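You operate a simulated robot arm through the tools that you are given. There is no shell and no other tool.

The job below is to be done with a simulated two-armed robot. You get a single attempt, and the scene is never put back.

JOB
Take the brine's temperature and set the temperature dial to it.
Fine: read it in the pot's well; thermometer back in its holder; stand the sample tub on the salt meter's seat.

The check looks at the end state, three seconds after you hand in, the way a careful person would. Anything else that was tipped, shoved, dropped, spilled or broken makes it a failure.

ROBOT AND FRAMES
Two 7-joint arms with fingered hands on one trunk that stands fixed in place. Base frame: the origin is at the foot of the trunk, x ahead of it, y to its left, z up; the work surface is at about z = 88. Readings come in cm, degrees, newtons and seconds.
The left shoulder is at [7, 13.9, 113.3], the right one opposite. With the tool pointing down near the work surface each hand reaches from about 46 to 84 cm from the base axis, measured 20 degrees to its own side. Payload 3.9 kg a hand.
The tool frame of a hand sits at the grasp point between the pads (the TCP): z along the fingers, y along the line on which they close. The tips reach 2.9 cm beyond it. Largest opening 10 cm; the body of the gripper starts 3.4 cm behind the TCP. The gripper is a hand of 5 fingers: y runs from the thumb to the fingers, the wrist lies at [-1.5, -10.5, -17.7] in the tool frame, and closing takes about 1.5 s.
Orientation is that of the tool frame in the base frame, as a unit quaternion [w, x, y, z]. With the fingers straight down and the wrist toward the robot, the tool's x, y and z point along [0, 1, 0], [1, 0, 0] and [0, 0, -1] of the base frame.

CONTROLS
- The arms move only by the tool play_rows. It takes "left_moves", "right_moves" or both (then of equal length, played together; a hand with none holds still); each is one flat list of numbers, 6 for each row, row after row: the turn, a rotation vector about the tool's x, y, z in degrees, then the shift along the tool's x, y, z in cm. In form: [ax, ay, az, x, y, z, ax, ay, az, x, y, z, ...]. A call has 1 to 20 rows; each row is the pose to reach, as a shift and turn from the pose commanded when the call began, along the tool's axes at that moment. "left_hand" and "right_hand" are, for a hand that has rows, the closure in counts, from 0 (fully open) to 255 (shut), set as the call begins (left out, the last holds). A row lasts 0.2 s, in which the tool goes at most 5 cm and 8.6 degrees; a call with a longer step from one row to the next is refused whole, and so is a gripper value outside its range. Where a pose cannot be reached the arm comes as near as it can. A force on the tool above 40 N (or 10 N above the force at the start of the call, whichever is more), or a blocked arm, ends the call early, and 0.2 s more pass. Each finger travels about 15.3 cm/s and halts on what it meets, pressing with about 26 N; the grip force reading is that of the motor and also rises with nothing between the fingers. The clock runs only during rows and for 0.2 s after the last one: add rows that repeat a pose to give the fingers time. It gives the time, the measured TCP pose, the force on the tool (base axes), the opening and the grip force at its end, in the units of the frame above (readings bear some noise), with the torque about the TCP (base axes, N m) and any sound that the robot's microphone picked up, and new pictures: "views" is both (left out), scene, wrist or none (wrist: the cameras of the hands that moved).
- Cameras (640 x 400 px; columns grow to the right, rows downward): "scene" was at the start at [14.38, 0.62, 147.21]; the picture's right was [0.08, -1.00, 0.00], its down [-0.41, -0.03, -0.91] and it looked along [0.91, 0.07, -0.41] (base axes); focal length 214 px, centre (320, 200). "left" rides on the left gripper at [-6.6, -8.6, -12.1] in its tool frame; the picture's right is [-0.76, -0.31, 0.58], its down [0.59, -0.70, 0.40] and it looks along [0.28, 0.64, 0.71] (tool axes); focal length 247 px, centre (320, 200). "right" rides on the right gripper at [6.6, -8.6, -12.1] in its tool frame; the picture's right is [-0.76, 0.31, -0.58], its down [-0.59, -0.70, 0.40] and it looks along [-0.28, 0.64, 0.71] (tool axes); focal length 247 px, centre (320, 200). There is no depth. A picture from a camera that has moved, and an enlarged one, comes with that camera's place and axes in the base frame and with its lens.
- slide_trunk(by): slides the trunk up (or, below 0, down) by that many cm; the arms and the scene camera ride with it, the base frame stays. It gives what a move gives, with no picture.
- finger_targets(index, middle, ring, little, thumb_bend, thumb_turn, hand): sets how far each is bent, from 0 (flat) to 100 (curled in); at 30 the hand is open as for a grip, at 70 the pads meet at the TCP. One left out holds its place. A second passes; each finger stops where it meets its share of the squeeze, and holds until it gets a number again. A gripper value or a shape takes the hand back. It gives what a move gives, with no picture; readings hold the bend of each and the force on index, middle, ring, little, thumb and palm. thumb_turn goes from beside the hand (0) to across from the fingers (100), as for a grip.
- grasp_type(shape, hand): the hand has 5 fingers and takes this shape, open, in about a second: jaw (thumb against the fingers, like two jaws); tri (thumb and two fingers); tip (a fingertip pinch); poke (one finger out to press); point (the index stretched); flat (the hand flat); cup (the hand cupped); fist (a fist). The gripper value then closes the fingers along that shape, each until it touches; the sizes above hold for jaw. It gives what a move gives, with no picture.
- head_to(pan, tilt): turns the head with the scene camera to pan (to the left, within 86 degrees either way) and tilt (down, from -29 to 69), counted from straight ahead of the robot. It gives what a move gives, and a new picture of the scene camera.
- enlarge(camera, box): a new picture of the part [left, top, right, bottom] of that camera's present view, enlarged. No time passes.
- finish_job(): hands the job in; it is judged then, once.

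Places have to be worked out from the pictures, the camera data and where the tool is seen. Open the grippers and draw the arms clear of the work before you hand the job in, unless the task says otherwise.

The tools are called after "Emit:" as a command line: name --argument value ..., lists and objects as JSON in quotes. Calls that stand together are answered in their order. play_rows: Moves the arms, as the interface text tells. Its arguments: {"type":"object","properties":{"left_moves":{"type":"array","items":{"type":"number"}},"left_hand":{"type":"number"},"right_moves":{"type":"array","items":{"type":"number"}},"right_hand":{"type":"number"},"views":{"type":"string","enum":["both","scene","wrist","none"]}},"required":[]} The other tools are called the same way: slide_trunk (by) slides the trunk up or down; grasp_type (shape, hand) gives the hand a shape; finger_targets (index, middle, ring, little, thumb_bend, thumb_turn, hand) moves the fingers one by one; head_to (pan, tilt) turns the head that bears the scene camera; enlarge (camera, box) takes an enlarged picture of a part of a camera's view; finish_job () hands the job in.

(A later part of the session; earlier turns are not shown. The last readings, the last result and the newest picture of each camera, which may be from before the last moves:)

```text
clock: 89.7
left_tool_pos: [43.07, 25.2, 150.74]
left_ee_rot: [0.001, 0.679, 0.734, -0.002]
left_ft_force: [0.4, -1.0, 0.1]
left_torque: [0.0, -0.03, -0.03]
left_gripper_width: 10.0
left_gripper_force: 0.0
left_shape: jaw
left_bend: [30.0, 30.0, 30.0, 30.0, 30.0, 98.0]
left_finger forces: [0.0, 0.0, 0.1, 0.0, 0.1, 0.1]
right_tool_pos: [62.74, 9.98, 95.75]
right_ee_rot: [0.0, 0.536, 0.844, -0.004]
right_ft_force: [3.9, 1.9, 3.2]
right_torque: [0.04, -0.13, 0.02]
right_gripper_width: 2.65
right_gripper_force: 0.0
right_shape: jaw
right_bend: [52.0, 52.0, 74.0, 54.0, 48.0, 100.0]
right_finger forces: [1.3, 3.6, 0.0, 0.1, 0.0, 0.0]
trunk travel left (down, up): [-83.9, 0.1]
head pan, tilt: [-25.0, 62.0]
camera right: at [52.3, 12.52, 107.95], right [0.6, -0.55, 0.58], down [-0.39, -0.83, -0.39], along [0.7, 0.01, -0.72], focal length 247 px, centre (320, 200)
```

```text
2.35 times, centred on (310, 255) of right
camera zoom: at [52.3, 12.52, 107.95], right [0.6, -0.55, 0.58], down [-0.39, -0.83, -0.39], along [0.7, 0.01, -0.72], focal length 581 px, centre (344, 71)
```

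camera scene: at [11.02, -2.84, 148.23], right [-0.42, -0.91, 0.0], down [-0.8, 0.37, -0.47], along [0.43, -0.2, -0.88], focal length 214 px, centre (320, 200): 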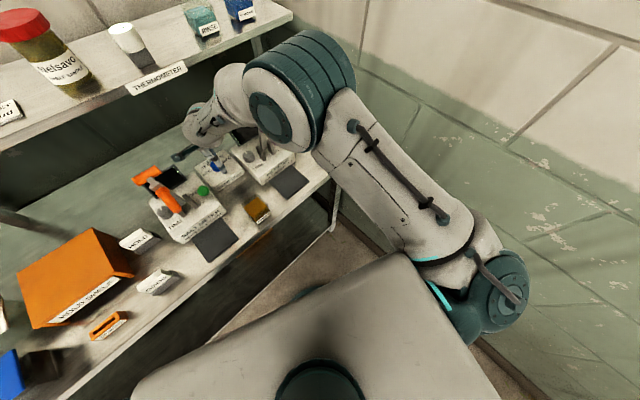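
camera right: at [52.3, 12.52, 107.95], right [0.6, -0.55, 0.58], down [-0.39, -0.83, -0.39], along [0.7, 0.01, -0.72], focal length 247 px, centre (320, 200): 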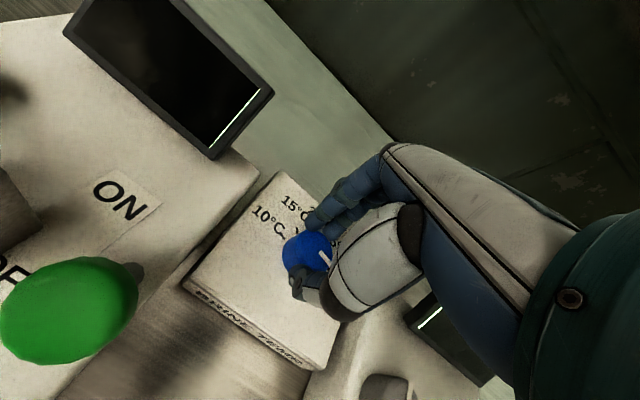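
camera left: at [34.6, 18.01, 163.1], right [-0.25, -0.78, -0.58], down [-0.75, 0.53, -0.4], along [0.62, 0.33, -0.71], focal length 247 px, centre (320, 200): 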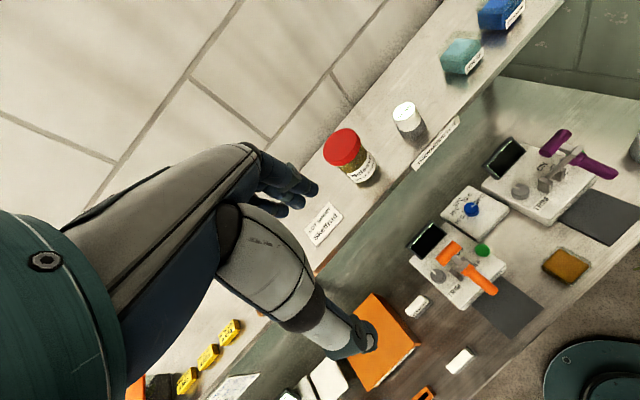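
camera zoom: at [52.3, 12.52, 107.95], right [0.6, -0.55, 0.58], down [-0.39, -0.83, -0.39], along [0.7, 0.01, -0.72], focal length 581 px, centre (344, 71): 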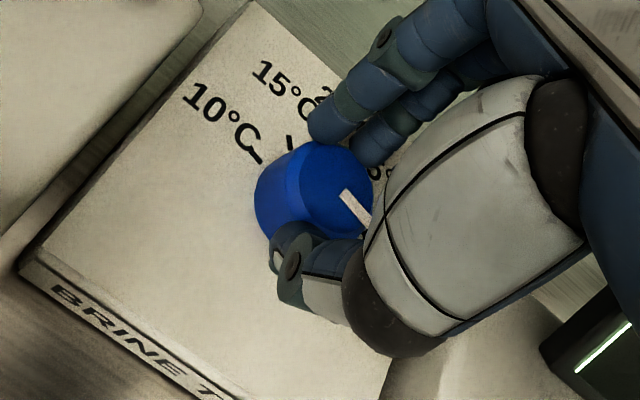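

The fingers touch but the thumb does not yet. I shift the hand 0.25 cm forward and close further.

Emit:
play_rows --right_moves '[0, 0, 0, 0, 0.15, 0, 0, 0, 0, 0, 0.25, 0, 0, 0, 0, 0, 0.25, 0, 0, 0, 0, 0, 0.25, 0]' --right_hand 215 --views "wrist"

Emit:
enlarge --camera "right" --box '[230, 170, 390, 340]'

```text
clock: 90.7
left_tool_pos: [42.79, 25.19, 150.83]
left_ee_rot: [0.001, 0.679, 0.734, -0.001]
left_ft_force: [-0.5, -0.7, 0.0]
left_torque: [0.0, 0.01, -0.03]
left_gripper_width: 10.0
left_gripper_force: 0.1
left_shape: jaw
left_bend: [30.0, 30.0, 30.0, 30.0, 30.0, 98.0]
left_finger forces: [0.0, 0.1, 0.0, 0.0, 0.1, 0.0]
right_tool_pos: [62.96, 10.14, 95.82]
right_ee_rot: [0.0, 0.535, 0.845, -0.003]
right_ft_force: [-3.6, 1.2, 5.4]
right_torque: [0.05, 0.09, -0.01]
right_gripper_width: 1.75
right_gripper_force: 26.2
right_shape: jaw
right_bend: [62.0, 54.0, 72.0, 62.0, 73.0, 100.0]
right_finger forces: [10.7, 6.4, 0.0, 0.0, 21.4, 0.0]
trunk travel left (down, up): [-83.9, 0.1]
head pan, tilt: [-25.0, 62.0]
camera right: at [52.39, 12.65, 108.03], right [0.6, -0.55, 0.58], down [-0.39, -0.83, -0.39], along [0.7, 0.01, -0.72], focal length 247 px, centre (320, 200)
```

right: 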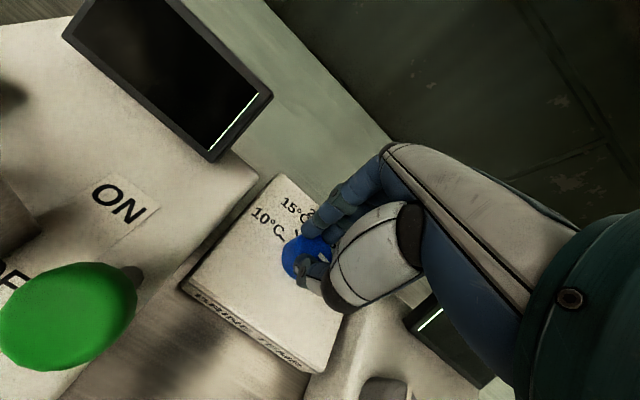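

```text
2.35 times, centred on (310, 255) of right
camera zoom: at [52.39, 12.65, 108.03], right [0.6, -0.55, 0.58], down [-0.39, -0.83, -0.39], along [0.7, 0.01, -0.72], focal length 581 px, centre (344, 71)
```

zoom: 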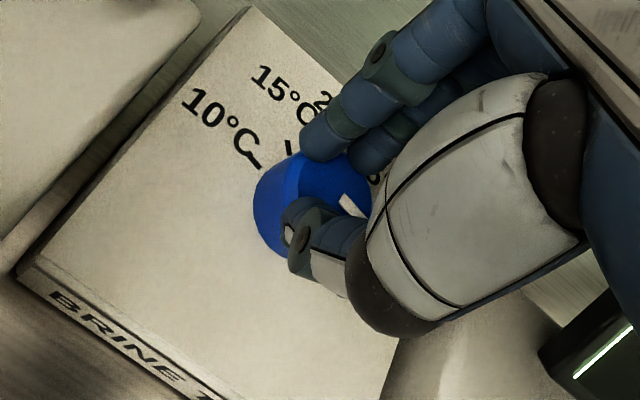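

The grip is on the knob's top edge: the thumb is curled and there is 5 N upward. I open slightly, lower 0.6 cm and re-close for a better side grip.

Emit:
play_rows --right_moves '[0, 0, 0, 0, 0, 0, 0, 0, 0, 0, 0, 0, 0, 0, 0, 0, 0, 0, 0, 0, 0, 0, 0, 0.3, 0, 0, 0, 0, 0, 0.6, 0, 0, 0, 0, 0, 0.6]' --right_hand 120 --views "wrist"

Emit:
enlarge --camera "right" --box '[230, 170, 390, 340]'

```text
clock: 92.1
left_tool_pos: [42.96, 25.21, 150.87]
left_ee_rot: [0.0, 0.679, 0.734, -0.001]
left_ft_force: [0.3, 0.2, -0.6]
left_torque: [-0.02, 0.04, 0.02]
left_gripper_width: 9.96
left_gripper_force: 0.1
left_shape: jaw
left_bend: [30.0, 30.0, 30.0, 30.0, 30.0, 98.0]
left_finger forces: [0.0, 0.0, 0.0, 0.0, 0.0, 0.0]
right_tool_pos: [62.95, 10.1, 95.11]
right_ee_rot: [-0.001, 0.535, 0.845, -0.004]
right_ft_force: [-0.6, -0.3, -0.1]
right_torque: [-0.04, -0.01, 0.02]
right_gripper_width: 5.29
right_gripper_force: 0.1
right_shape: jaw
right_bend: [40.0, 42.0, 74.0, 48.0, 31.0, 100.0]
right_finger forces: [0.1, 0.1, 0.0, 0.0, 0.1, 0.0]
trunk travel left (down, up): [-83.9, 0.1]
head pan, tilt: [-25.0, 62.0]
camera right: at [52.45, 12.61, 107.31], right [0.6, -0.55, 0.58], down [-0.39, -0.83, -0.39], along [0.7, 0.01, -0.72], focal length 247 px, centre (320, 200)
```

right: 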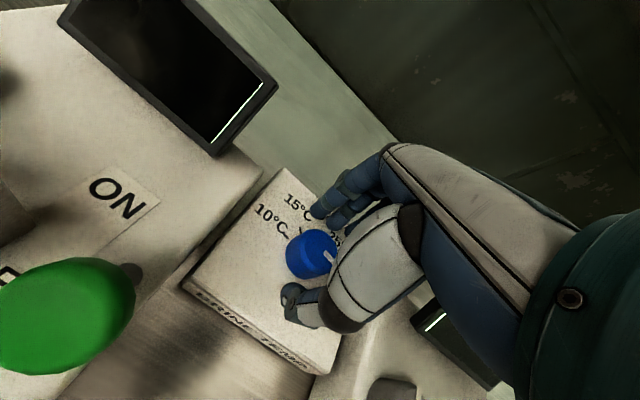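

```text
2.35 times, centred on (310, 255) of right
camera zoom: at [52.45, 12.61, 107.31], right [0.6, -0.55, 0.58], down [-0.39, -0.83, -0.39], along [0.7, 0.01, -0.72], focal length 581 px, centre (344, 71)
```

zoom: 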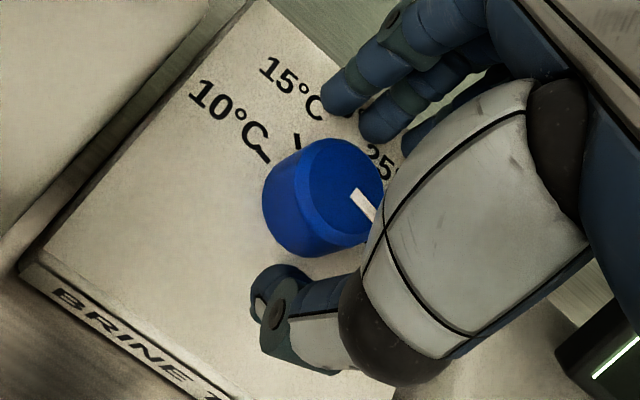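

There is no contact with the box at z 95.1. I lower another 0.3 cm and then close on the knob's side.

Emit:
play_rows --right_moves '[0, 0, 0, 0, 0, 0.15, 0, 0, 0, 0, 0, 0.3, 0, 0, 0, 0, 0, 0.3]' --views "none"

Emit:
play_rows --right_moves '[0, 0, 0, 0, 0, 0, 0, 0, 0, 0, 0, 0, 0, 0, 0, 0, 0, 0, 0, 0, 0, 0, 0, 0]' --right_hand 185 --views "wrist"

Emit:
enlarge --camera "right" --box '[230, 170, 390, 340]'

```text
clock: 92.9
left_tool_pos: [42.9, 25.24, 150.83]
left_ee_rot: [0.0, 0.678, 0.735, -0.003]
left_ft_force: [0.5, 0.4, 0.1]
left_torque: [0.01, 0.0, 0.0]
left_gripper_width: 10.01
left_gripper_force: 0.0
left_shape: jaw
left_bend: [30.0, 30.0, 30.0, 30.0, 30.0, 98.0]
left_finger forces: [0.0, 0.0, 0.0, 0.0, 0.1, 0.0]
right_tool_pos: [63.05, 10.12, 94.95]
right_ee_rot: [0.0, 0.535, 0.845, -0.003]
right_ft_force: [1.0, 0.2, -0.7]
right_torque: [-0.02, 0.0, 0.01]
right_gripper_width: 5.28
right_gripper_force: 0.0
right_shape: jaw
right_bend: [40.0, 42.0, 74.0, 48.0, 31.0, 100.0]
right_finger forces: [0.0, 0.0, 0.0, 0.0, 0.0, 0.0]
trunk travel left (down, up): [-83.9, 0.1]
head pan, tilt: [-25.0, 62.0]
```

```text
clock: 93.9
left_tool_pos: [42.98, 25.21, 150.83]
left_ee_rot: [-0.001, 0.679, 0.734, -0.001]
left_ft_force: [0.1, -0.5, 0.4]
left_torque: [-0.02, 0.01, 0.02]
left_gripper_width: 9.98
left_gripper_force: 0.0
left_shape: jaw
left_bend: [30.0, 30.0, 30.0, 30.0, 30.0, 98.0]
left_finger forces: [0.1, 0.0, 0.0, 0.0, 0.0, 0.1]
right_tool_pos: [63.11, 10.18, 94.77]
right_ee_rot: [0.0, 0.534, 0.845, -0.004]
right_ft_force: [1.7, 0.7, 0.7]
right_torque: [0.0, -0.06, 0.01]
right_gripper_width: 2.79
right_gripper_force: 0.0
right_shape: jaw
right_bend: [51.0, 52.0, 74.0, 53.0, 47.0, 100.0]
right_finger forces: [0.4, 1.5, 0.0, 0.0, 0.0, 0.0]
trunk travel left (down, up): [-83.9, 0.1]
head pan, tilt: [-25.0, 62.0]
camera right: at [52.55, 12.6, 107.01], right [0.6, -0.55, 0.58], down [-0.39, -0.83, -0.39], along [0.7, 0.01, -0.72], focal length 247 px, centre (320, 200)
```

right: 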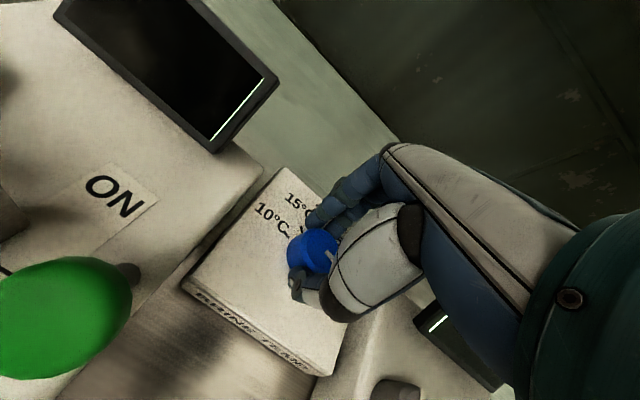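

```text
2.35 times, centred on (310, 255) of right
camera zoom: at [52.55, 12.6, 107.01], right [0.6, -0.55, 0.58], down [-0.39, -0.83, -0.39], along [0.7, 0.01, -0.72], focal length 581 px, centre (344, 71)
```

zoom: 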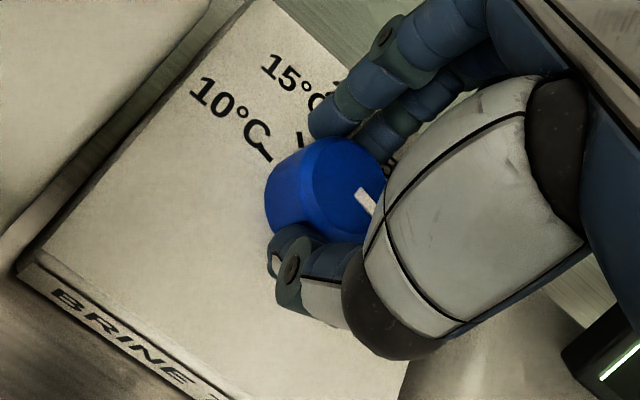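

The fingers lie against the back and the thumb is just in front. I squeeze a bit more.

Emit:
play_rows --right_moves '[0, 0, 0, 0, 0.08, 0, 0, 0, 0, 0, 0.08, 0, 0, 0, 0, 0, 0.08, 0, 0, 0, 0, 0, 0.08, 0]' --right_hand 203 --views "wrist"

Emit:
enlarge --camera "right" --box '[230, 170, 390, 340]'

```text
clock: 94.9
left_tool_pos: [42.73, 25.23, 150.88]
left_ee_rot: [-0.001, 0.678, 0.735, -0.001]
left_ft_force: [0.2, -0.2, 0.5]
left_torque: [0.0, 0.01, -0.03]
left_gripper_width: 9.98
left_gripper_force: 0.0
left_shape: jaw
left_bend: [30.0, 30.0, 30.0, 30.0, 30.0, 98.0]
left_finger forces: [0.0, 0.0, 0.0, 0.0, 0.0, 0.0]
right_tool_pos: [63.03, 10.14, 94.85]
right_ee_rot: [0.0, 0.535, 0.845, -0.004]
right_ft_force: [-5.4, -0.6, -1.7]
right_torque: [0.0, 0.07, -0.01]
right_gripper_width: 2.49
right_gripper_force: 25.7
right_shape: jaw
right_bend: [55.0, 52.0, 73.0, 58.0, 49.0, 100.0]
right_finger forces: [11.6, 7.1, 0.1, 0.0, 22.0, 0.1]
trunk travel left (down, up): [-83.9, 0.1]
head pan, tilt: [-25.0, 62.0]
camera right: at [52.53, 12.65, 106.99], right [0.6, -0.55, 0.58], down [-0.39, -0.84, -0.39], along [0.7, 0.01, -0.72], focal length 247 px, centre (320, 200)
```

right: 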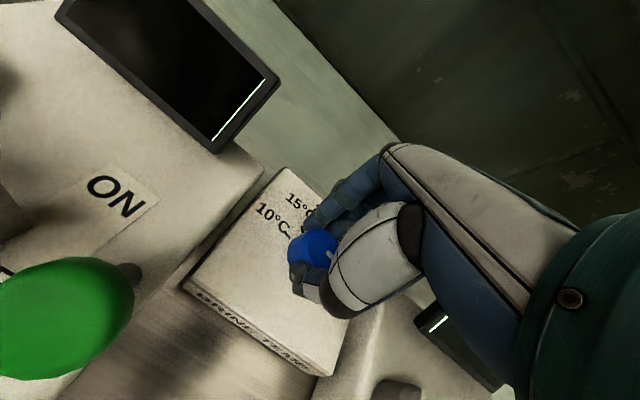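

```text
2.35 times, centred on (310, 255) of right
camera zoom: at [52.53, 12.65, 106.99], right [0.6, -0.55, 0.58], down [-0.39, -0.84, -0.39], along [0.7, 0.01, -0.72], focal length 581 px, centre (344, 71)
```

zoom: 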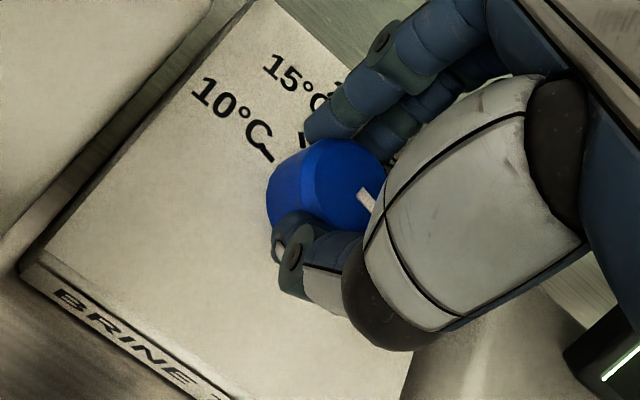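

Now it is a firm side grip: thumb 22 N, fingers 19 N. I rotate the hand 9° counter-clockwise about the vertical.

Emit:
play_rows --right_moves '[0, 0, -2, 0, -0.1, 0, 0, 0, -4, 0, -0.1, 0, 0, 0, -6, 0, -0.1, 0, 0, 0, -8, 0, -0.1, 0, 0, 0, -9, 0, -0.1, 0, 0, 0, -9, 0, -0.1, 0]' --views "wrist"

Emit:
enlarge --camera "right" --box '[230, 170, 390, 340]'

Emit:
enlarge --camera "left" --box '[420, 120, 600, 280]'

```text
clock: 96.3
left_tool_pos: [42.91, 25.24, 150.88]
left_ee_rot: [-0.001, 0.679, 0.734, -0.001]
left_ft_force: [0.2, -0.3, -0.6]
left_torque: [0.01, -0.01, 0.0]
left_gripper_width: 10.0
left_gripper_force: 0.0
left_shape: jaw
left_bend: [30.0, 30.0, 30.0, 30.0, 30.0, 98.0]
left_finger forces: [0.0, 0.0, 0.1, 0.1, 0.0, 0.1]
right_tool_pos: [63.0, 10.11, 94.89]
right_ee_rot: [-0.001, 0.467, 0.884, -0.004]
right_ft_force: [-5.8, -0.3, -4.0]
right_torque: [-0.02, 0.1, -0.04]
right_gripper_width: 2.47
right_gripper_force: 25.7
right_shape: jaw
right_bend: [55.0, 52.0, 73.0, 58.0, 49.0, 100.0]
right_finger forces: [11.6, 6.9, 0.0, 0.0, 22.1, 0.1]
trunk travel left (down, up): [-83.9, 0.1]
head pan, tilt: [-25.0, 62.0]
camera right: at [52.28, 10.89, 107.02], right [0.68, -0.45, 0.58], down [-0.25, -0.88, -0.39], along [0.69, 0.12, -0.72], focal length 247 px, centre (320, 200)
```

right: 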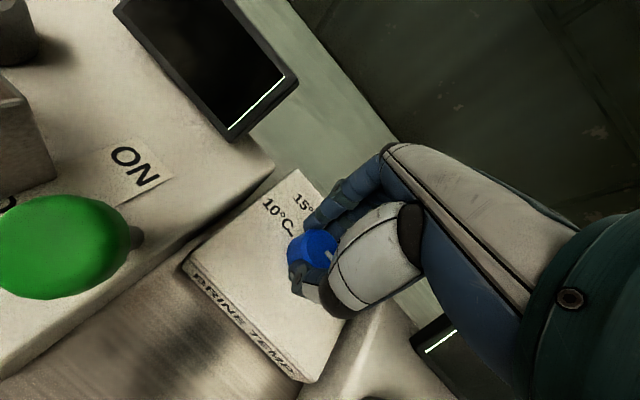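

```text
2.35 times, centred on (310, 255) of right
camera zoom: at [52.28, 10.89, 107.02], right [0.68, -0.45, 0.58], down [-0.25, -0.88, -0.39], along [0.69, 0.12, -0.72], focal length 581 px, centre (344, 71)
```

zoom: 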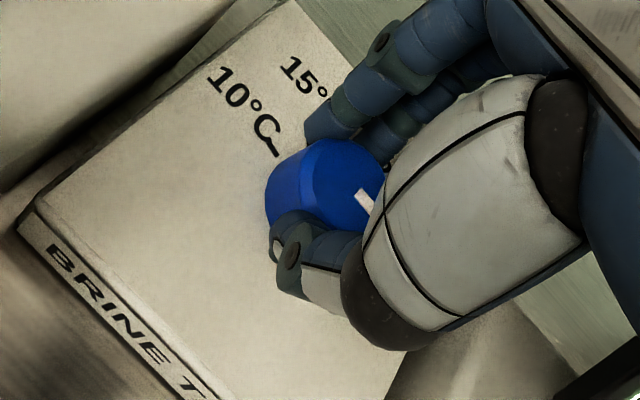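

```text
2.50 times, centred on (510, 200) of left
camera zoom: at [34.85, 18.01, 162.99], right [-0.25, -0.78, -0.58], down [-0.75, 0.53, -0.4], along [0.62, 0.33, -0.71], focal length 617 px, centre (-155, 200)
```

zoom: 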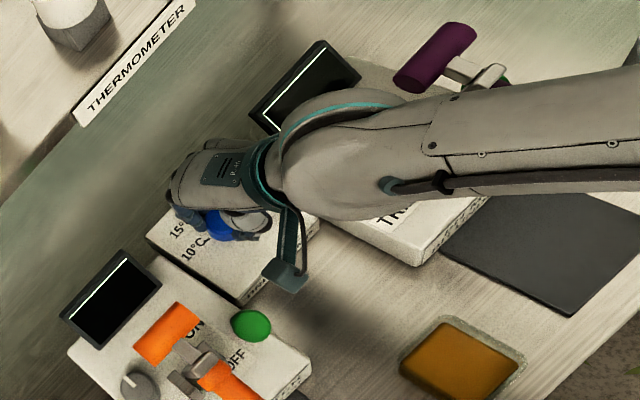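

The knob turned with the hand (yaw now 34.3°) and the lever clearance is fine. I open slightly, rotate back 9° and re-grip.

Emit:
play_rows --right_moves '[0, 0, 0, 0, 0, 0, 0, 0, 0, 0, 0, 0, 0, 0, 0, 0, 0, 0, 0, 0, 3, 0, 0.05, 0, 0, 0, 6, 0, 0.1, 0, 0, 0, 9, 0, 0.1, 0, 0, 0, 9, 0, 0.1, 0]' --right_hand 130 --views "wrist"

Emit:
enlarge --camera "right" --box '[230, 170, 390, 340]'

```text
clock: 97.9
left_tool_pos: [42.92, 25.09, 150.82]
left_ee_rot: [0.0, 0.679, 0.734, -0.001]
left_ft_force: [-0.7, -0.2, -0.4]
left_torque: [0.01, 0.0, -0.04]
left_gripper_width: 9.99
left_gripper_force: 0.1
left_shape: jaw
left_bend: [30.0, 30.0, 30.0, 30.0, 30.0, 98.0]
left_finger forces: [0.0, 0.1, 0.0, 0.1, 0.1, 0.0]
right_tool_pos: [63.31, 10.01, 95.01]
right_ee_rot: [0.0, 0.536, 0.844, -0.003]
right_ft_force: [-0.7, 0.2, -0.9]
right_torque: [0.0, 0.02, -0.02]
right_gripper_width: 4.88
right_gripper_force: 0.1
right_shape: jaw
right_bend: [41.0, 43.0, 74.0, 49.0, 37.0, 100.0]
right_finger forces: [0.0, 0.0, 0.0, 0.0, 0.0, 0.1]
trunk travel left (down, up): [-83.9, 0.1]
head pan, tilt: [-25.0, 62.0]
camera right: at [52.72, 12.56, 107.12], right [0.6, -0.55, 0.58], down [-0.39, -0.83, -0.39], along [0.7, 0.01, -0.72], focal length 247 px, centre (320, 200)
```

right: 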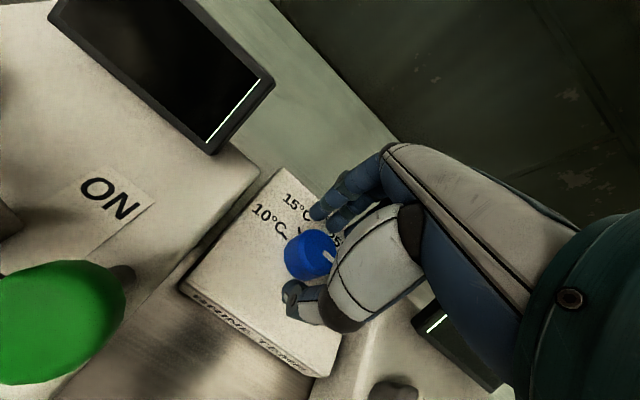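

```text
2.35 times, centred on (310, 255) of right
camera zoom: at [52.72, 12.56, 107.12], right [0.6, -0.55, 0.58], down [-0.39, -0.83, -0.39], along [0.7, 0.01, -0.72], focal length 581 px, centre (344, 71)
```

zoom: 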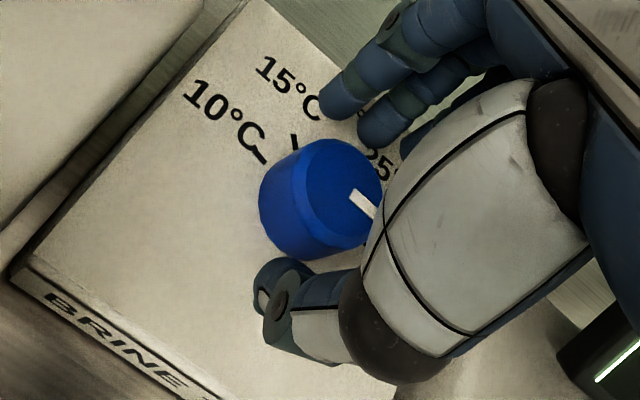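

The pointer has advanced. Second stroke: I grip and rotate 9° again.

Emit:
play_rows --right_moves '[0, 0, 0, 0, -0.1, 0, 0, 0, 0, 0, -0.15, 0, 0, 0, 0, 0, -0.15, 0, 0, 0, 0, 0, -0.15, 0, 0, 0, 0, 0, -0.15, 0, 0, 0, -2, 0, -0.15, 0, 0, 0, -4, 0, -0.15, 0, 0, 0, -6, 0, -0.15, 0, 0, 0, -8, 0, -0.15, 0, 0, 0, -9, 0, -0.15, 0, 0, 0, -9, 0, -0.15, 0]' --right_hand 203 --views "wrist"

Emit:
enlarge --camera "right" --box '[230, 170, 390, 340]'

```text
clock: 100.3
left_tool_pos: [42.78, 25.1, 150.93]
left_ee_rot: [-0.001, 0.679, 0.734, -0.001]
left_ft_force: [0.8, -0.1, 0.1]
left_torque: [0.01, 0.0, 0.04]
left_gripper_width: 10.01
left_gripper_force: 0.1
left_shape: jaw
left_bend: [30.0, 30.0, 30.0, 30.0, 30.0, 98.0]
left_finger forces: [0.1, 0.0, 0.0, 0.0, 0.0, 0.1]
right_tool_pos: [62.87, 10.12, 94.88]
right_ee_rot: [-0.001, 0.467, 0.884, -0.004]
right_ft_force: [-1.6, -5.4, 0.2]
right_torque: [-0.08, -0.05, -0.04]
right_gripper_width: 2.37
right_gripper_force: 25.9
right_shape: jaw
right_bend: [55.0, 53.0, 72.0, 59.0, 49.0, 100.0]
right_finger forces: [10.9, 9.1, 0.0, 0.1, 23.4, 0.1]
trunk travel left (down, up): [-83.9, 0.1]
head pan, tilt: [-25.0, 62.0]
camera right: at [52.19, 10.88, 107.05], right [0.68, -0.45, 0.58], down [-0.25, -0.88, -0.39], along [0.69, 0.12, -0.72], focal length 247 px, centre (320, 200)
```

right: 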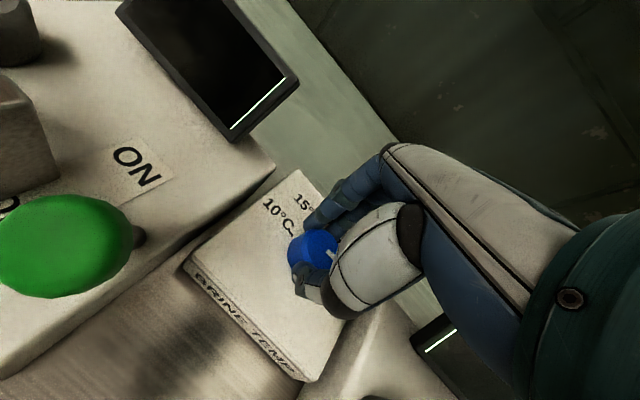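

```text
2.35 times, centred on (310, 255) of right
camera zoom: at [52.19, 10.88, 107.05], right [0.68, -0.45, 0.58], down [-0.25, -0.88, -0.39], along [0.69, 0.12, -0.72], focal length 581 px, centre (344, 71)
```

zoom: 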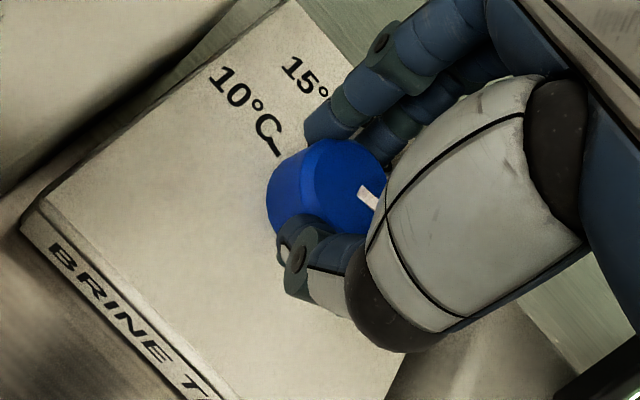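

Second stroke done. I open, rotate back and rise 4 cm to look at the pointer unobstructed.

Emit:
play_rows --right_moves '[0, 0, 0, 0, 0, 0, 0, 0, 0, 0, 0, 0, 0, 0, 0, 0, 0, 0, 0, 0, 0, 0, 0, -1, 0, 0, 3, 0, 0, -2.5, 0, 0, 6, 0, 0, -4, 0, 0, 9, 0, 0, -5, 0, 0, 9, 0, 0, -5]' --right_hand 100 --views "wrist"

Emit:
enlarge --camera "right" --box '[215, 200, 325, 300]'

Emit:
head_to --pan 5 --tilt 45

Emit:
enlarge --camera "scene" --box '[275, 185, 335, 240]'

```text
clock: 102.1
left_tool_pos: [42.91, 25.18, 150.92]
left_ee_rot: [-0.001, 0.678, 0.735, -0.001]
left_ft_force: [0.0, 0.1, -0.8]
left_torque: [0.0, 0.0, -0.01]
left_gripper_width: 9.99
left_gripper_force: 0.0
left_shape: jaw
left_bend: [30.0, 30.0, 30.0, 30.0, 30.0, 98.0]
left_finger forces: [0.0, 0.1, 0.0, 0.0, 0.1, 0.1]
right_tool_pos: [63.01, 9.79, 99.83]
right_ee_rot: [-0.004, 0.54, 0.842, -0.002]
right_ft_force: [0.3, -0.2, 0.0]
right_torque: [-0.03, -0.01, 0.02]
right_gripper_width: 6.05
right_gripper_force: 0.1
right_shape: jaw
right_bend: [40.0, 39.0, 73.0, 44.0, 30.0, 100.0]
right_finger forces: [0.0, 0.1, 0.1, 0.1, 0.0, 0.0]
trunk travel left (down, up): [-83.9, 0.1]
head pan, tilt: [-25.0, 62.0]
camera right: at [52.65, 12.23, 112.07], right [0.6, -0.56, 0.57], down [-0.4, -0.83, -0.39], along [0.69, 0.01, -0.72], focal length 247 px, centre (320, 200)
```

right: 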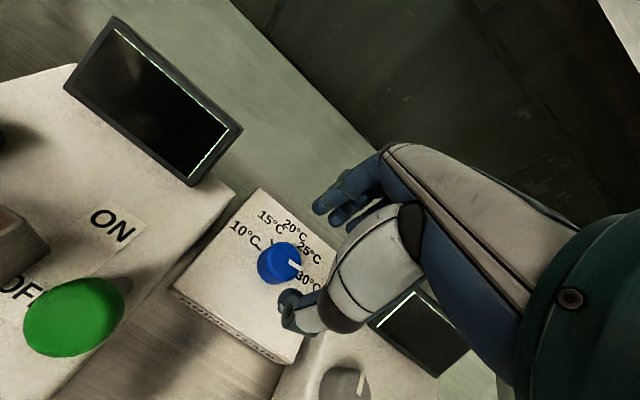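

```text
4.00 times, centred on (270, 250) of right
camera zoom: at [52.65, 12.23, 112.07], right [0.6, -0.56, 0.57], down [-0.4, -0.83, -0.39], along [0.69, 0.01, -0.72], focal length 988 px, centre (520, 0)
```

zoom: 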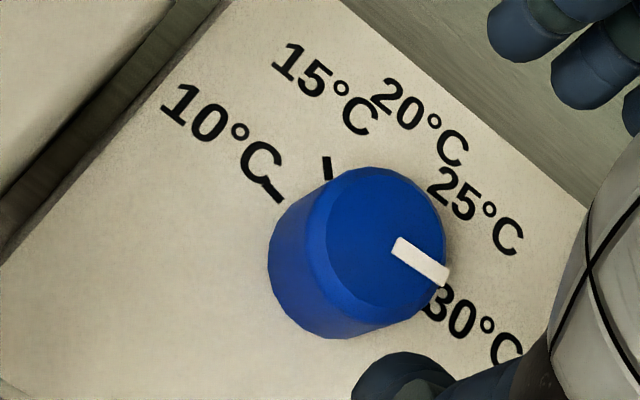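

```text
clock: 103.1
left_tool_pos: [42.99, 25.24, 150.96]
left_ee_rot: [-0.001, 0.679, 0.734, -0.001]
left_ft_force: [-1.1, 0.2, -0.3]
left_torque: [-0.01, 0.0, 0.02]
left_gripper_width: 9.99
left_gripper_force: 0.1
left_shape: jaw
left_bend: [30.0, 30.0, 30.0, 30.0, 30.0, 98.0]
left_finger forces: [0.0, 0.0, 0.1, 0.1, 0.0, 0.0]
right_tool_pos: [63.03, 9.91, 100.22]
right_ee_rot: [-0.004, 0.539, 0.843, -0.001]
right_ft_force: [0.2, 0.2, -0.1]
right_torque: [0.0, -0.02, 0.01]
right_gripper_width: 6.05
right_gripper_force: 0.1
right_shape: jaw
right_bend: [40.0, 39.0, 73.0, 44.0, 30.0, 100.0]
right_finger forces: [0.0, 0.0, 0.0, 0.0, 0.0, 0.0]
trunk travel left (down, up): [-83.9, 0.1]
head pan, tilt: [5.0, 45.0]
camera scene: at [13.26, 0.56, 150.4], right [0.09, -1.0, 0.0], down [-0.7, -0.06, -0.71], along [0.7, 0.06, -0.71], focal length 214 px, centre (320, 200)
```

scene: 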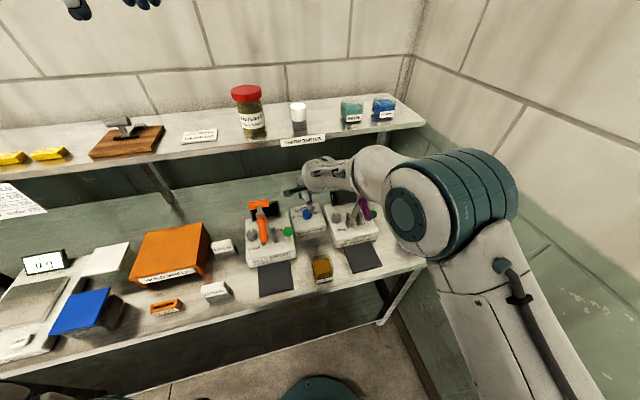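

```text
7.27 times, centred on (305, 212) of scene
camera zoom: at [13.26, 0.56, 150.4], right [0.09, -1.0, 0.0], down [-0.7, -0.06, -0.71], along [0.7, 0.06, -0.71], focal length 1560 px, centre (429, 109)
```

zoom: 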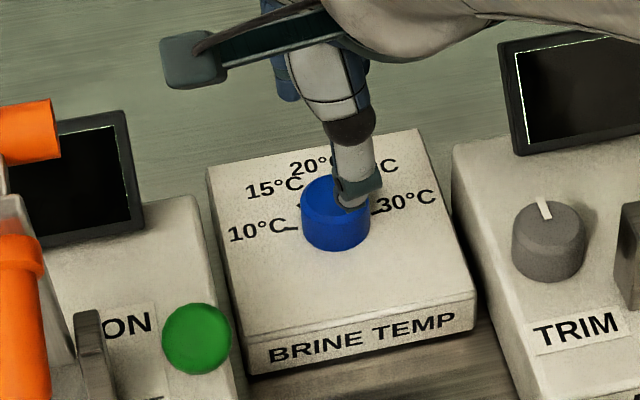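

The pointer moved to about -63°, near the 30 tick. I zoom in tight to compare it with the 30 tick, from both wrist and scene views.

Emit:
enlarge --camera "right" --box '[290, 245, 350, 295]'

Emit:
enlarge --camera "left" --box '[445, 170, 515, 230]'

```text
8.00 times, centred on (320, 270) of right
camera zoom: at [52.6, 12.32, 112.29], right [0.6, -0.56, 0.57], down [-0.39, -0.83, -0.4], along [0.7, 0.01, -0.72], focal length 1976 px, centre (320, -360)
```

zoom: 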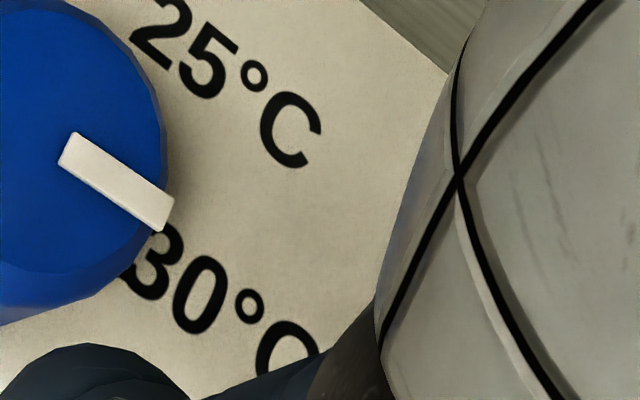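

```text
6.67 times, centred on (480, 200) of left
camera zoom: at [34.9, 18.02, 162.98], right [-0.25, -0.78, -0.58], down [-0.75, 0.53, -0.4], along [0.62, 0.33, -0.71], focal length 1646 px, centre (-747, 200)
```

zoom: 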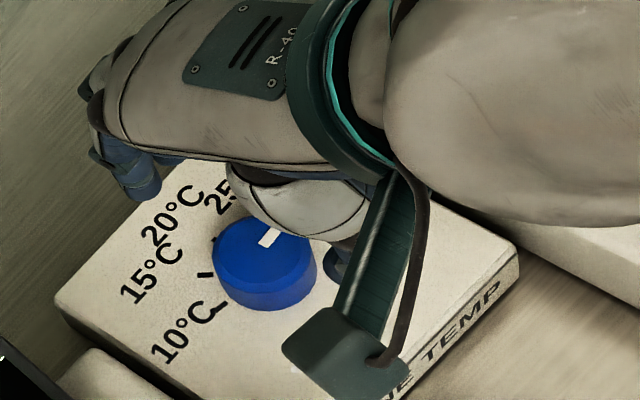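

The 30 tick is hidden by the knob from here. I back the hand off (up and toward me) to get an unobstructed view from several cameras.

Emit:
play_rows --right_moves '[0, 0, 0, 0.05, -2.3, -3, 0, 0, 0, 0.12, -4.57, -6, 0, 0, 0, 0.4, -6.5, -9.5, 0, 0, 0, 0.75, -8.46, -13, 0, 0, 0, 0.75, -8.46, -13]' --views "wrist"

Emit:
enlarge --camera "right" --box '[220, 190, 310, 270]'

Emit:
enlarge --camera "left" --box '[445, 180, 515, 230]'

Emit:
enlarge --camera "scene" --box '[285, 195, 325, 230]'

```text
clock: 104.3
left_tool_pos: [42.98, 25.21, 150.83]
left_ee_rot: [0.0, 0.678, 0.735, -0.001]
left_ft_force: [0.0, 0.2, -0.1]
left_torque: [0.0, 0.03, 0.0]
left_gripper_width: 10.01
left_gripper_force: 0.1
left_shape: jaw
left_bend: [30.0, 30.0, 30.0, 30.0, 30.0, 98.0]
left_finger forces: [0.0, 0.0, 0.0, 0.0, 0.0, 0.1]
right_tool_pos: [55.18, 7.37, 113.04]
right_ee_rot: [0.0, 0.535, 0.845, -0.004]
right_ft_force: [0.8, -0.1, -0.1]
right_torque: [-0.01, -0.01, -0.01]
right_gripper_width: 6.08
right_gripper_force: 0.1
right_shape: jaw
right_bend: [40.0, 38.0, 73.0, 44.0, 30.0, 100.0]
right_finger forces: [0.0, 0.0, 0.1, 0.0, 0.1, 0.0]
trunk travel left (down, up): [-83.9, 0.1]
head pan, tilt: [5.0, 45.0]
camera right: at [44.68, 9.81, 125.27], right [0.6, -0.55, 0.58], down [-0.39, -0.84, -0.39], along [0.7, 0.01, -0.72], focal length 247 px, centre (320, 200)
```

right: 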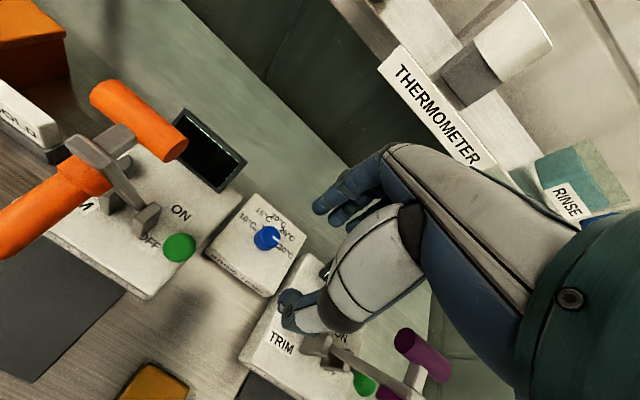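

```text
5.00 times, centred on (265, 230) of right
camera zoom: at [44.68, 9.81, 125.27], right [0.6, -0.55, 0.58], down [-0.39, -0.84, -0.39], along [0.7, 0.01, -0.72], focal length 1235 px, centre (595, 50)
```

zoom: 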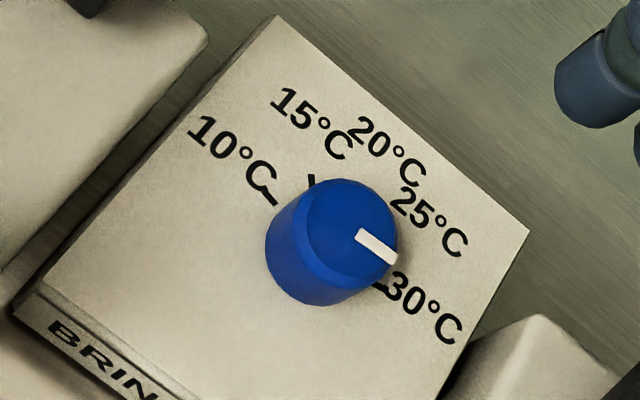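

```text
8.00 times, centred on (480, 205) of left
camera zoom: at [34.94, 18.11, 162.96], right [-0.25, -0.78, -0.58], down [-0.75, 0.53, -0.4], along [0.62, 0.33, -0.71], focal length 1976 px, centre (-960, 160)
```

zoom: 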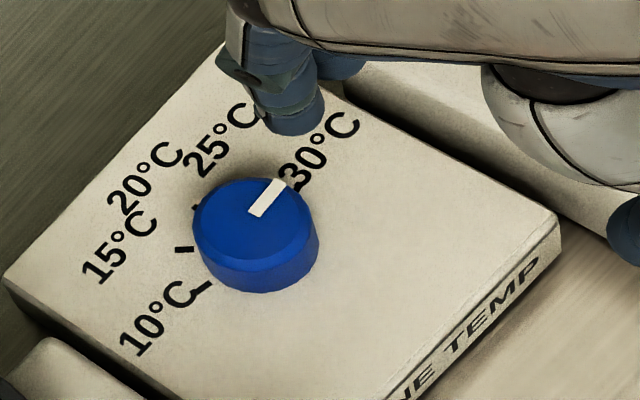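

```text
11.43 times, centred on (305, 212) of scene
camera zoom: at [13.31, 0.66, 150.4], right [0.09, -1.0, 0.0], down [-0.7, -0.06, -0.71], along [0.7, 0.06, -0.71], focal length 2451 px, centre (491, 57)
```

zoom: 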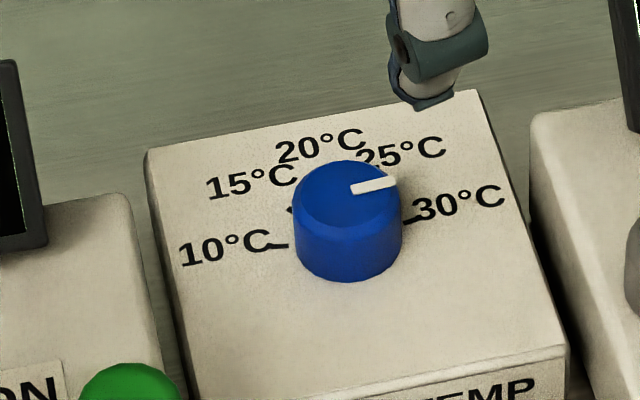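

From the wrist and left views the pointer is at about -63.3° and the 30 tick at -59.8°, so about 3.5° (0.4 °C) remains. I go back in for a fine stroke.

Emit:
play_rows --right_moves '[0, 0, 0, -0.3, 1.2, 2.4, 0, 0, 0, -0.6, 2.4, 4.7, 0, 0, 0, -0.95, 3.53, 7, 0, 0, 0, -0.92, 5.9, 9.5, 0, 0, 0, -0.87, 8.22, 12, 0, 0, 0, -0.87, 8.22, 14, 0, 0, 0, -0.87, 8.22, 16, 0, 0, 0, -0.87, 8.22, 17.4, 0, 0, 0, -0.87, 8.22, 17.4]' --right_hand 110 --views "wrist"

Emit:
enlarge --camera "right" --box '[230, 170, 390, 340]'

```text
clock: 106.3
left_tool_pos: [42.9, 25.27, 150.77]
left_ee_rot: [-0.001, 0.679, 0.734, -0.001]
left_ft_force: [-0.3, 0.0, -0.3]
left_torque: [0.03, 0.0, -0.01]
left_gripper_width: 9.98
left_gripper_force: 0.0
left_shape: jaw
left_bend: [30.0, 30.0, 30.0, 30.0, 30.0, 98.0]
left_finger forces: [0.0, 0.1, 0.0, 0.0, 0.1, 0.1]
right_tool_pos: [63.19, 9.48, 95.5]
right_ee_rot: [-0.004, 0.541, 0.841, 0.0]
right_ft_force: [-0.6, 0.1, 0.6]
right_torque: [-0.01, -0.02, 0.01]
right_gripper_width: 5.73
right_gripper_force: 0.0
right_shape: jaw
right_bend: [40.0, 40.0, 74.0, 46.0, 30.0, 100.0]
right_finger forces: [0.1, 0.1, 0.0, 0.0, 0.1, 0.1]
trunk travel left (down, up): [-83.9, 0.1]
head pan, tilt: [5.0, 45.0]
camera right: at [52.83, 11.98, 107.73], right [0.59, -0.57, 0.57], down [-0.4, -0.82, -0.4], along [0.7, 0.01, -0.72], focal length 247 px, centre (320, 200)
```

right: 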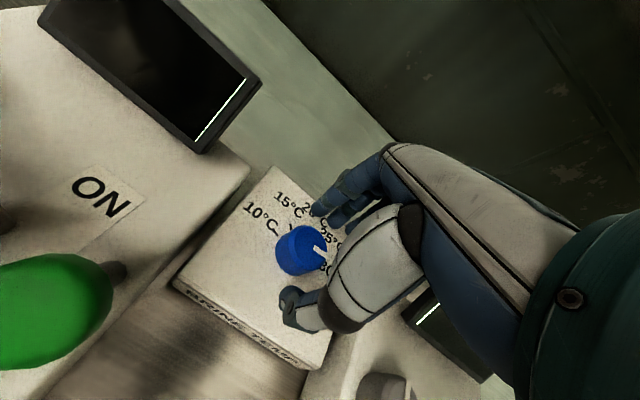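

```text
2.35 times, centred on (310, 255) of right
camera zoom: at [52.83, 11.98, 107.73], right [0.59, -0.57, 0.57], down [-0.4, -0.82, -0.4], along [0.7, 0.01, -0.72], focal length 581 px, centre (344, 71)
```

zoom: 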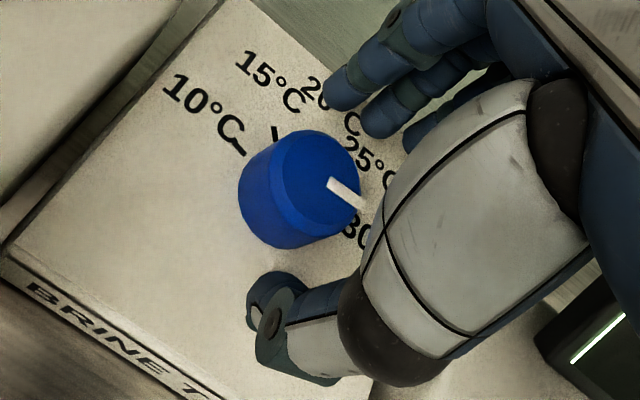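

The hand sits 0.6 cm too far right. I correct that with a 3° yaw, which relieves the torso contact, and lower to gripping height.

Emit:
play_rows --right_moves '[0, 0, -1.5, 0.3, 0.04, 0, 0, 0, -3, 0.63, 0.05, 0.2, 0, 0, -3, 0.63, 0.05, 0.55, 0, 0, -3, 0.63, 0.05, 0.55]' --views "wrist"

Emit:
enlarge --camera "right" --box '[230, 170, 390, 340]'

```text
clock: 107.3
left_tool_pos: [42.9, 25.21, 150.87]
left_ee_rot: [0.0, 0.679, 0.735, -0.001]
left_ft_force: [0.3, -0.1, 0.1]
left_torque: [0.04, 0.01, 0.03]
left_gripper_width: 9.99
left_gripper_force: 0.1
left_shape: jaw
left_bend: [30.0, 30.0, 30.0, 30.0, 30.0, 98.0]
left_finger forces: [0.1, 0.0, 0.0, 0.1, 0.0, 0.0]
right_tool_pos: [62.51, 10.5, 94.91]
right_ee_rot: [0.0, 0.512, 0.859, -0.004]
right_ft_force: [-0.2, -0.2, -0.1]
right_torque: [-0.04, 0.0, -0.02]
right_gripper_width: 5.71
right_gripper_force: 0.0
right_shape: jaw
right_bend: [40.0, 40.0, 74.0, 46.0, 30.0, 100.0]
right_finger forces: [0.0, 0.1, 0.0, 0.0, 0.0, 0.0]
trunk travel left (down, up): [-83.9, 0.1]
head pan, tilt: [5.0, 45.0]
camera right: at [52.0, 12.38, 107.09], right [0.63, -0.52, 0.58], down [-0.34, -0.85, -0.39], along [0.7, 0.05, -0.72], focal length 247 px, centre (320, 200)
```

right: 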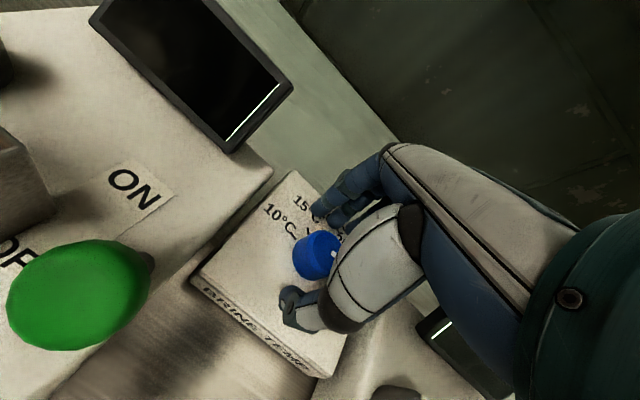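

```text
2.35 times, centred on (310, 255) of right
camera zoom: at [52.0, 12.38, 107.09], right [0.63, -0.52, 0.58], down [-0.34, -0.85, -0.39], along [0.7, 0.05, -0.72], focal length 581 px, centre (344, 71)
```

zoom: 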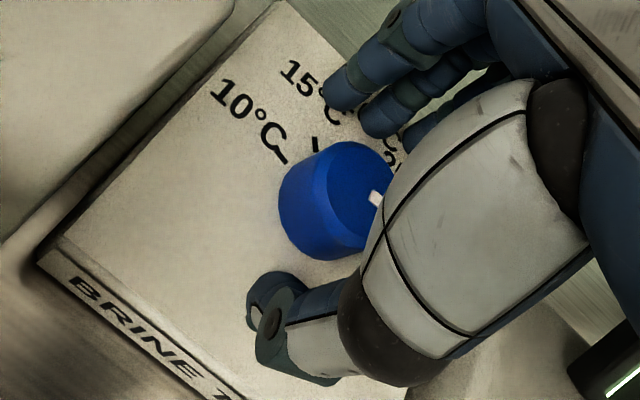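

Now slightly overcorrected to (62.5, 10.5). I shift back by (+0.45, -0.4) and close on the knob.

Emit:
play_rows --right_moves '[0, 0, 0, -0.3, 0.1, 0, 0, 0, 0, -0.55, 0.2, 0, 0, 0, 0, -0.55, 0.2, 0]' --views "none"

Emit:
play_rows --right_moves '[0, 0, 0, 0, 0, 0, 0, 0, 0, 0, 0, 0, 0, 0, 0, 0, 0, 0, 0, 0, 0, 0, 0, 0, 0, 0, 0, 0, 0, 0]' --right_hand 203 --views "wrist"

Emit:
enlarge --camera "right" --box '[230, 170, 390, 340]'

```text
clock: 108.1
left_tool_pos: [42.89, 25.19, 150.88]
left_ee_rot: [0.0, 0.678, 0.735, -0.001]
left_ft_force: [0.5, -0.1, 0.5]
left_torque: [-0.03, 0.01, 0.0]
left_gripper_width: 9.95
left_gripper_force: 0.0
left_shape: jaw
left_bend: [30.0, 30.0, 30.0, 30.0, 30.0, 98.0]
left_finger forces: [0.1, 0.0, 0.1, 0.1, 0.0, 0.0]
right_tool_pos: [63.01, 10.14, 94.99]
right_ee_rot: [0.001, 0.513, 0.858, -0.004]
right_ft_force: [-0.2, 1.1, 1.1]
right_torque: [0.0, 0.0, -0.01]
right_gripper_width: 5.73
right_gripper_force: 0.1
right_shape: jaw
right_bend: [40.0, 40.0, 74.0, 46.0, 30.0, 100.0]
right_finger forces: [0.0, 0.0, 0.0, 0.0, 0.1, 0.0]
trunk travel left (down, up): [-83.9, 0.1]
head pan, tilt: [5.0, 45.0]
```

```text
clock: 109.3
left_tool_pos: [42.81, 25.08, 150.88]
left_ee_rot: [0.0, 0.679, 0.735, -0.001]
left_ft_force: [0.2, -0.4, -0.5]
left_torque: [0.03, 0.03, -0.04]
left_gripper_width: 9.99
left_gripper_force: 0.1
left_shape: jaw
left_bend: [30.0, 30.0, 30.0, 30.0, 30.0, 98.0]
left_finger forces: [0.1, 0.0, 0.0, 0.0, 0.0, 0.1]
right_tool_pos: [63.03, 10.11, 94.99]
right_ee_rot: [0.0, 0.513, 0.858, -0.003]
right_ft_force: [2.8, 0.6, 2.5]
right_torque: [0.07, -0.09, -0.01]
right_gripper_width: 2.16
right_gripper_force: 0.0
right_shape: jaw
right_bend: [56.0, 54.0, 74.0, 55.0, 53.0, 100.0]
right_finger forces: [1.9, 3.6, 0.0, 0.0, 1.8, 0.0]
trunk travel left (down, up): [-83.9, 0.1]
head pan, tilt: [5.0, 45.0]
camera right: at [52.45, 12.05, 107.14], right [0.63, -0.52, 0.58], down [-0.34, -0.85, -0.39], along [0.7, 0.05, -0.72], focal length 247 px, centre (320, 200)
```

right: 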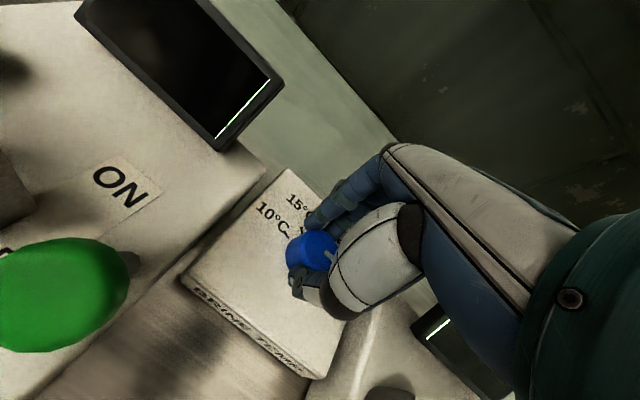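

```text
2.35 times, centred on (310, 255) of right
camera zoom: at [52.45, 12.05, 107.14], right [0.63, -0.52, 0.58], down [-0.34, -0.85, -0.39], along [0.7, 0.05, -0.72], focal length 581 px, centre (344, 71)
```

zoom: 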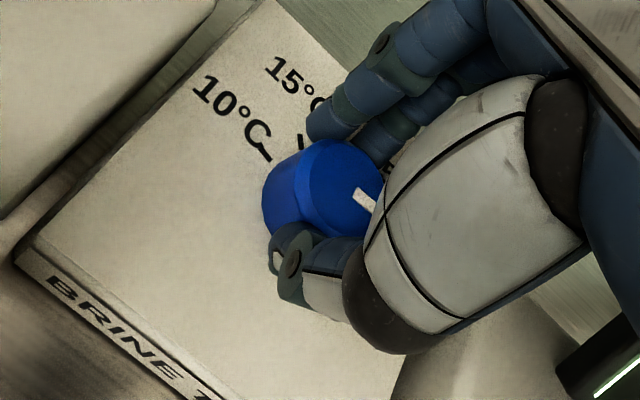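

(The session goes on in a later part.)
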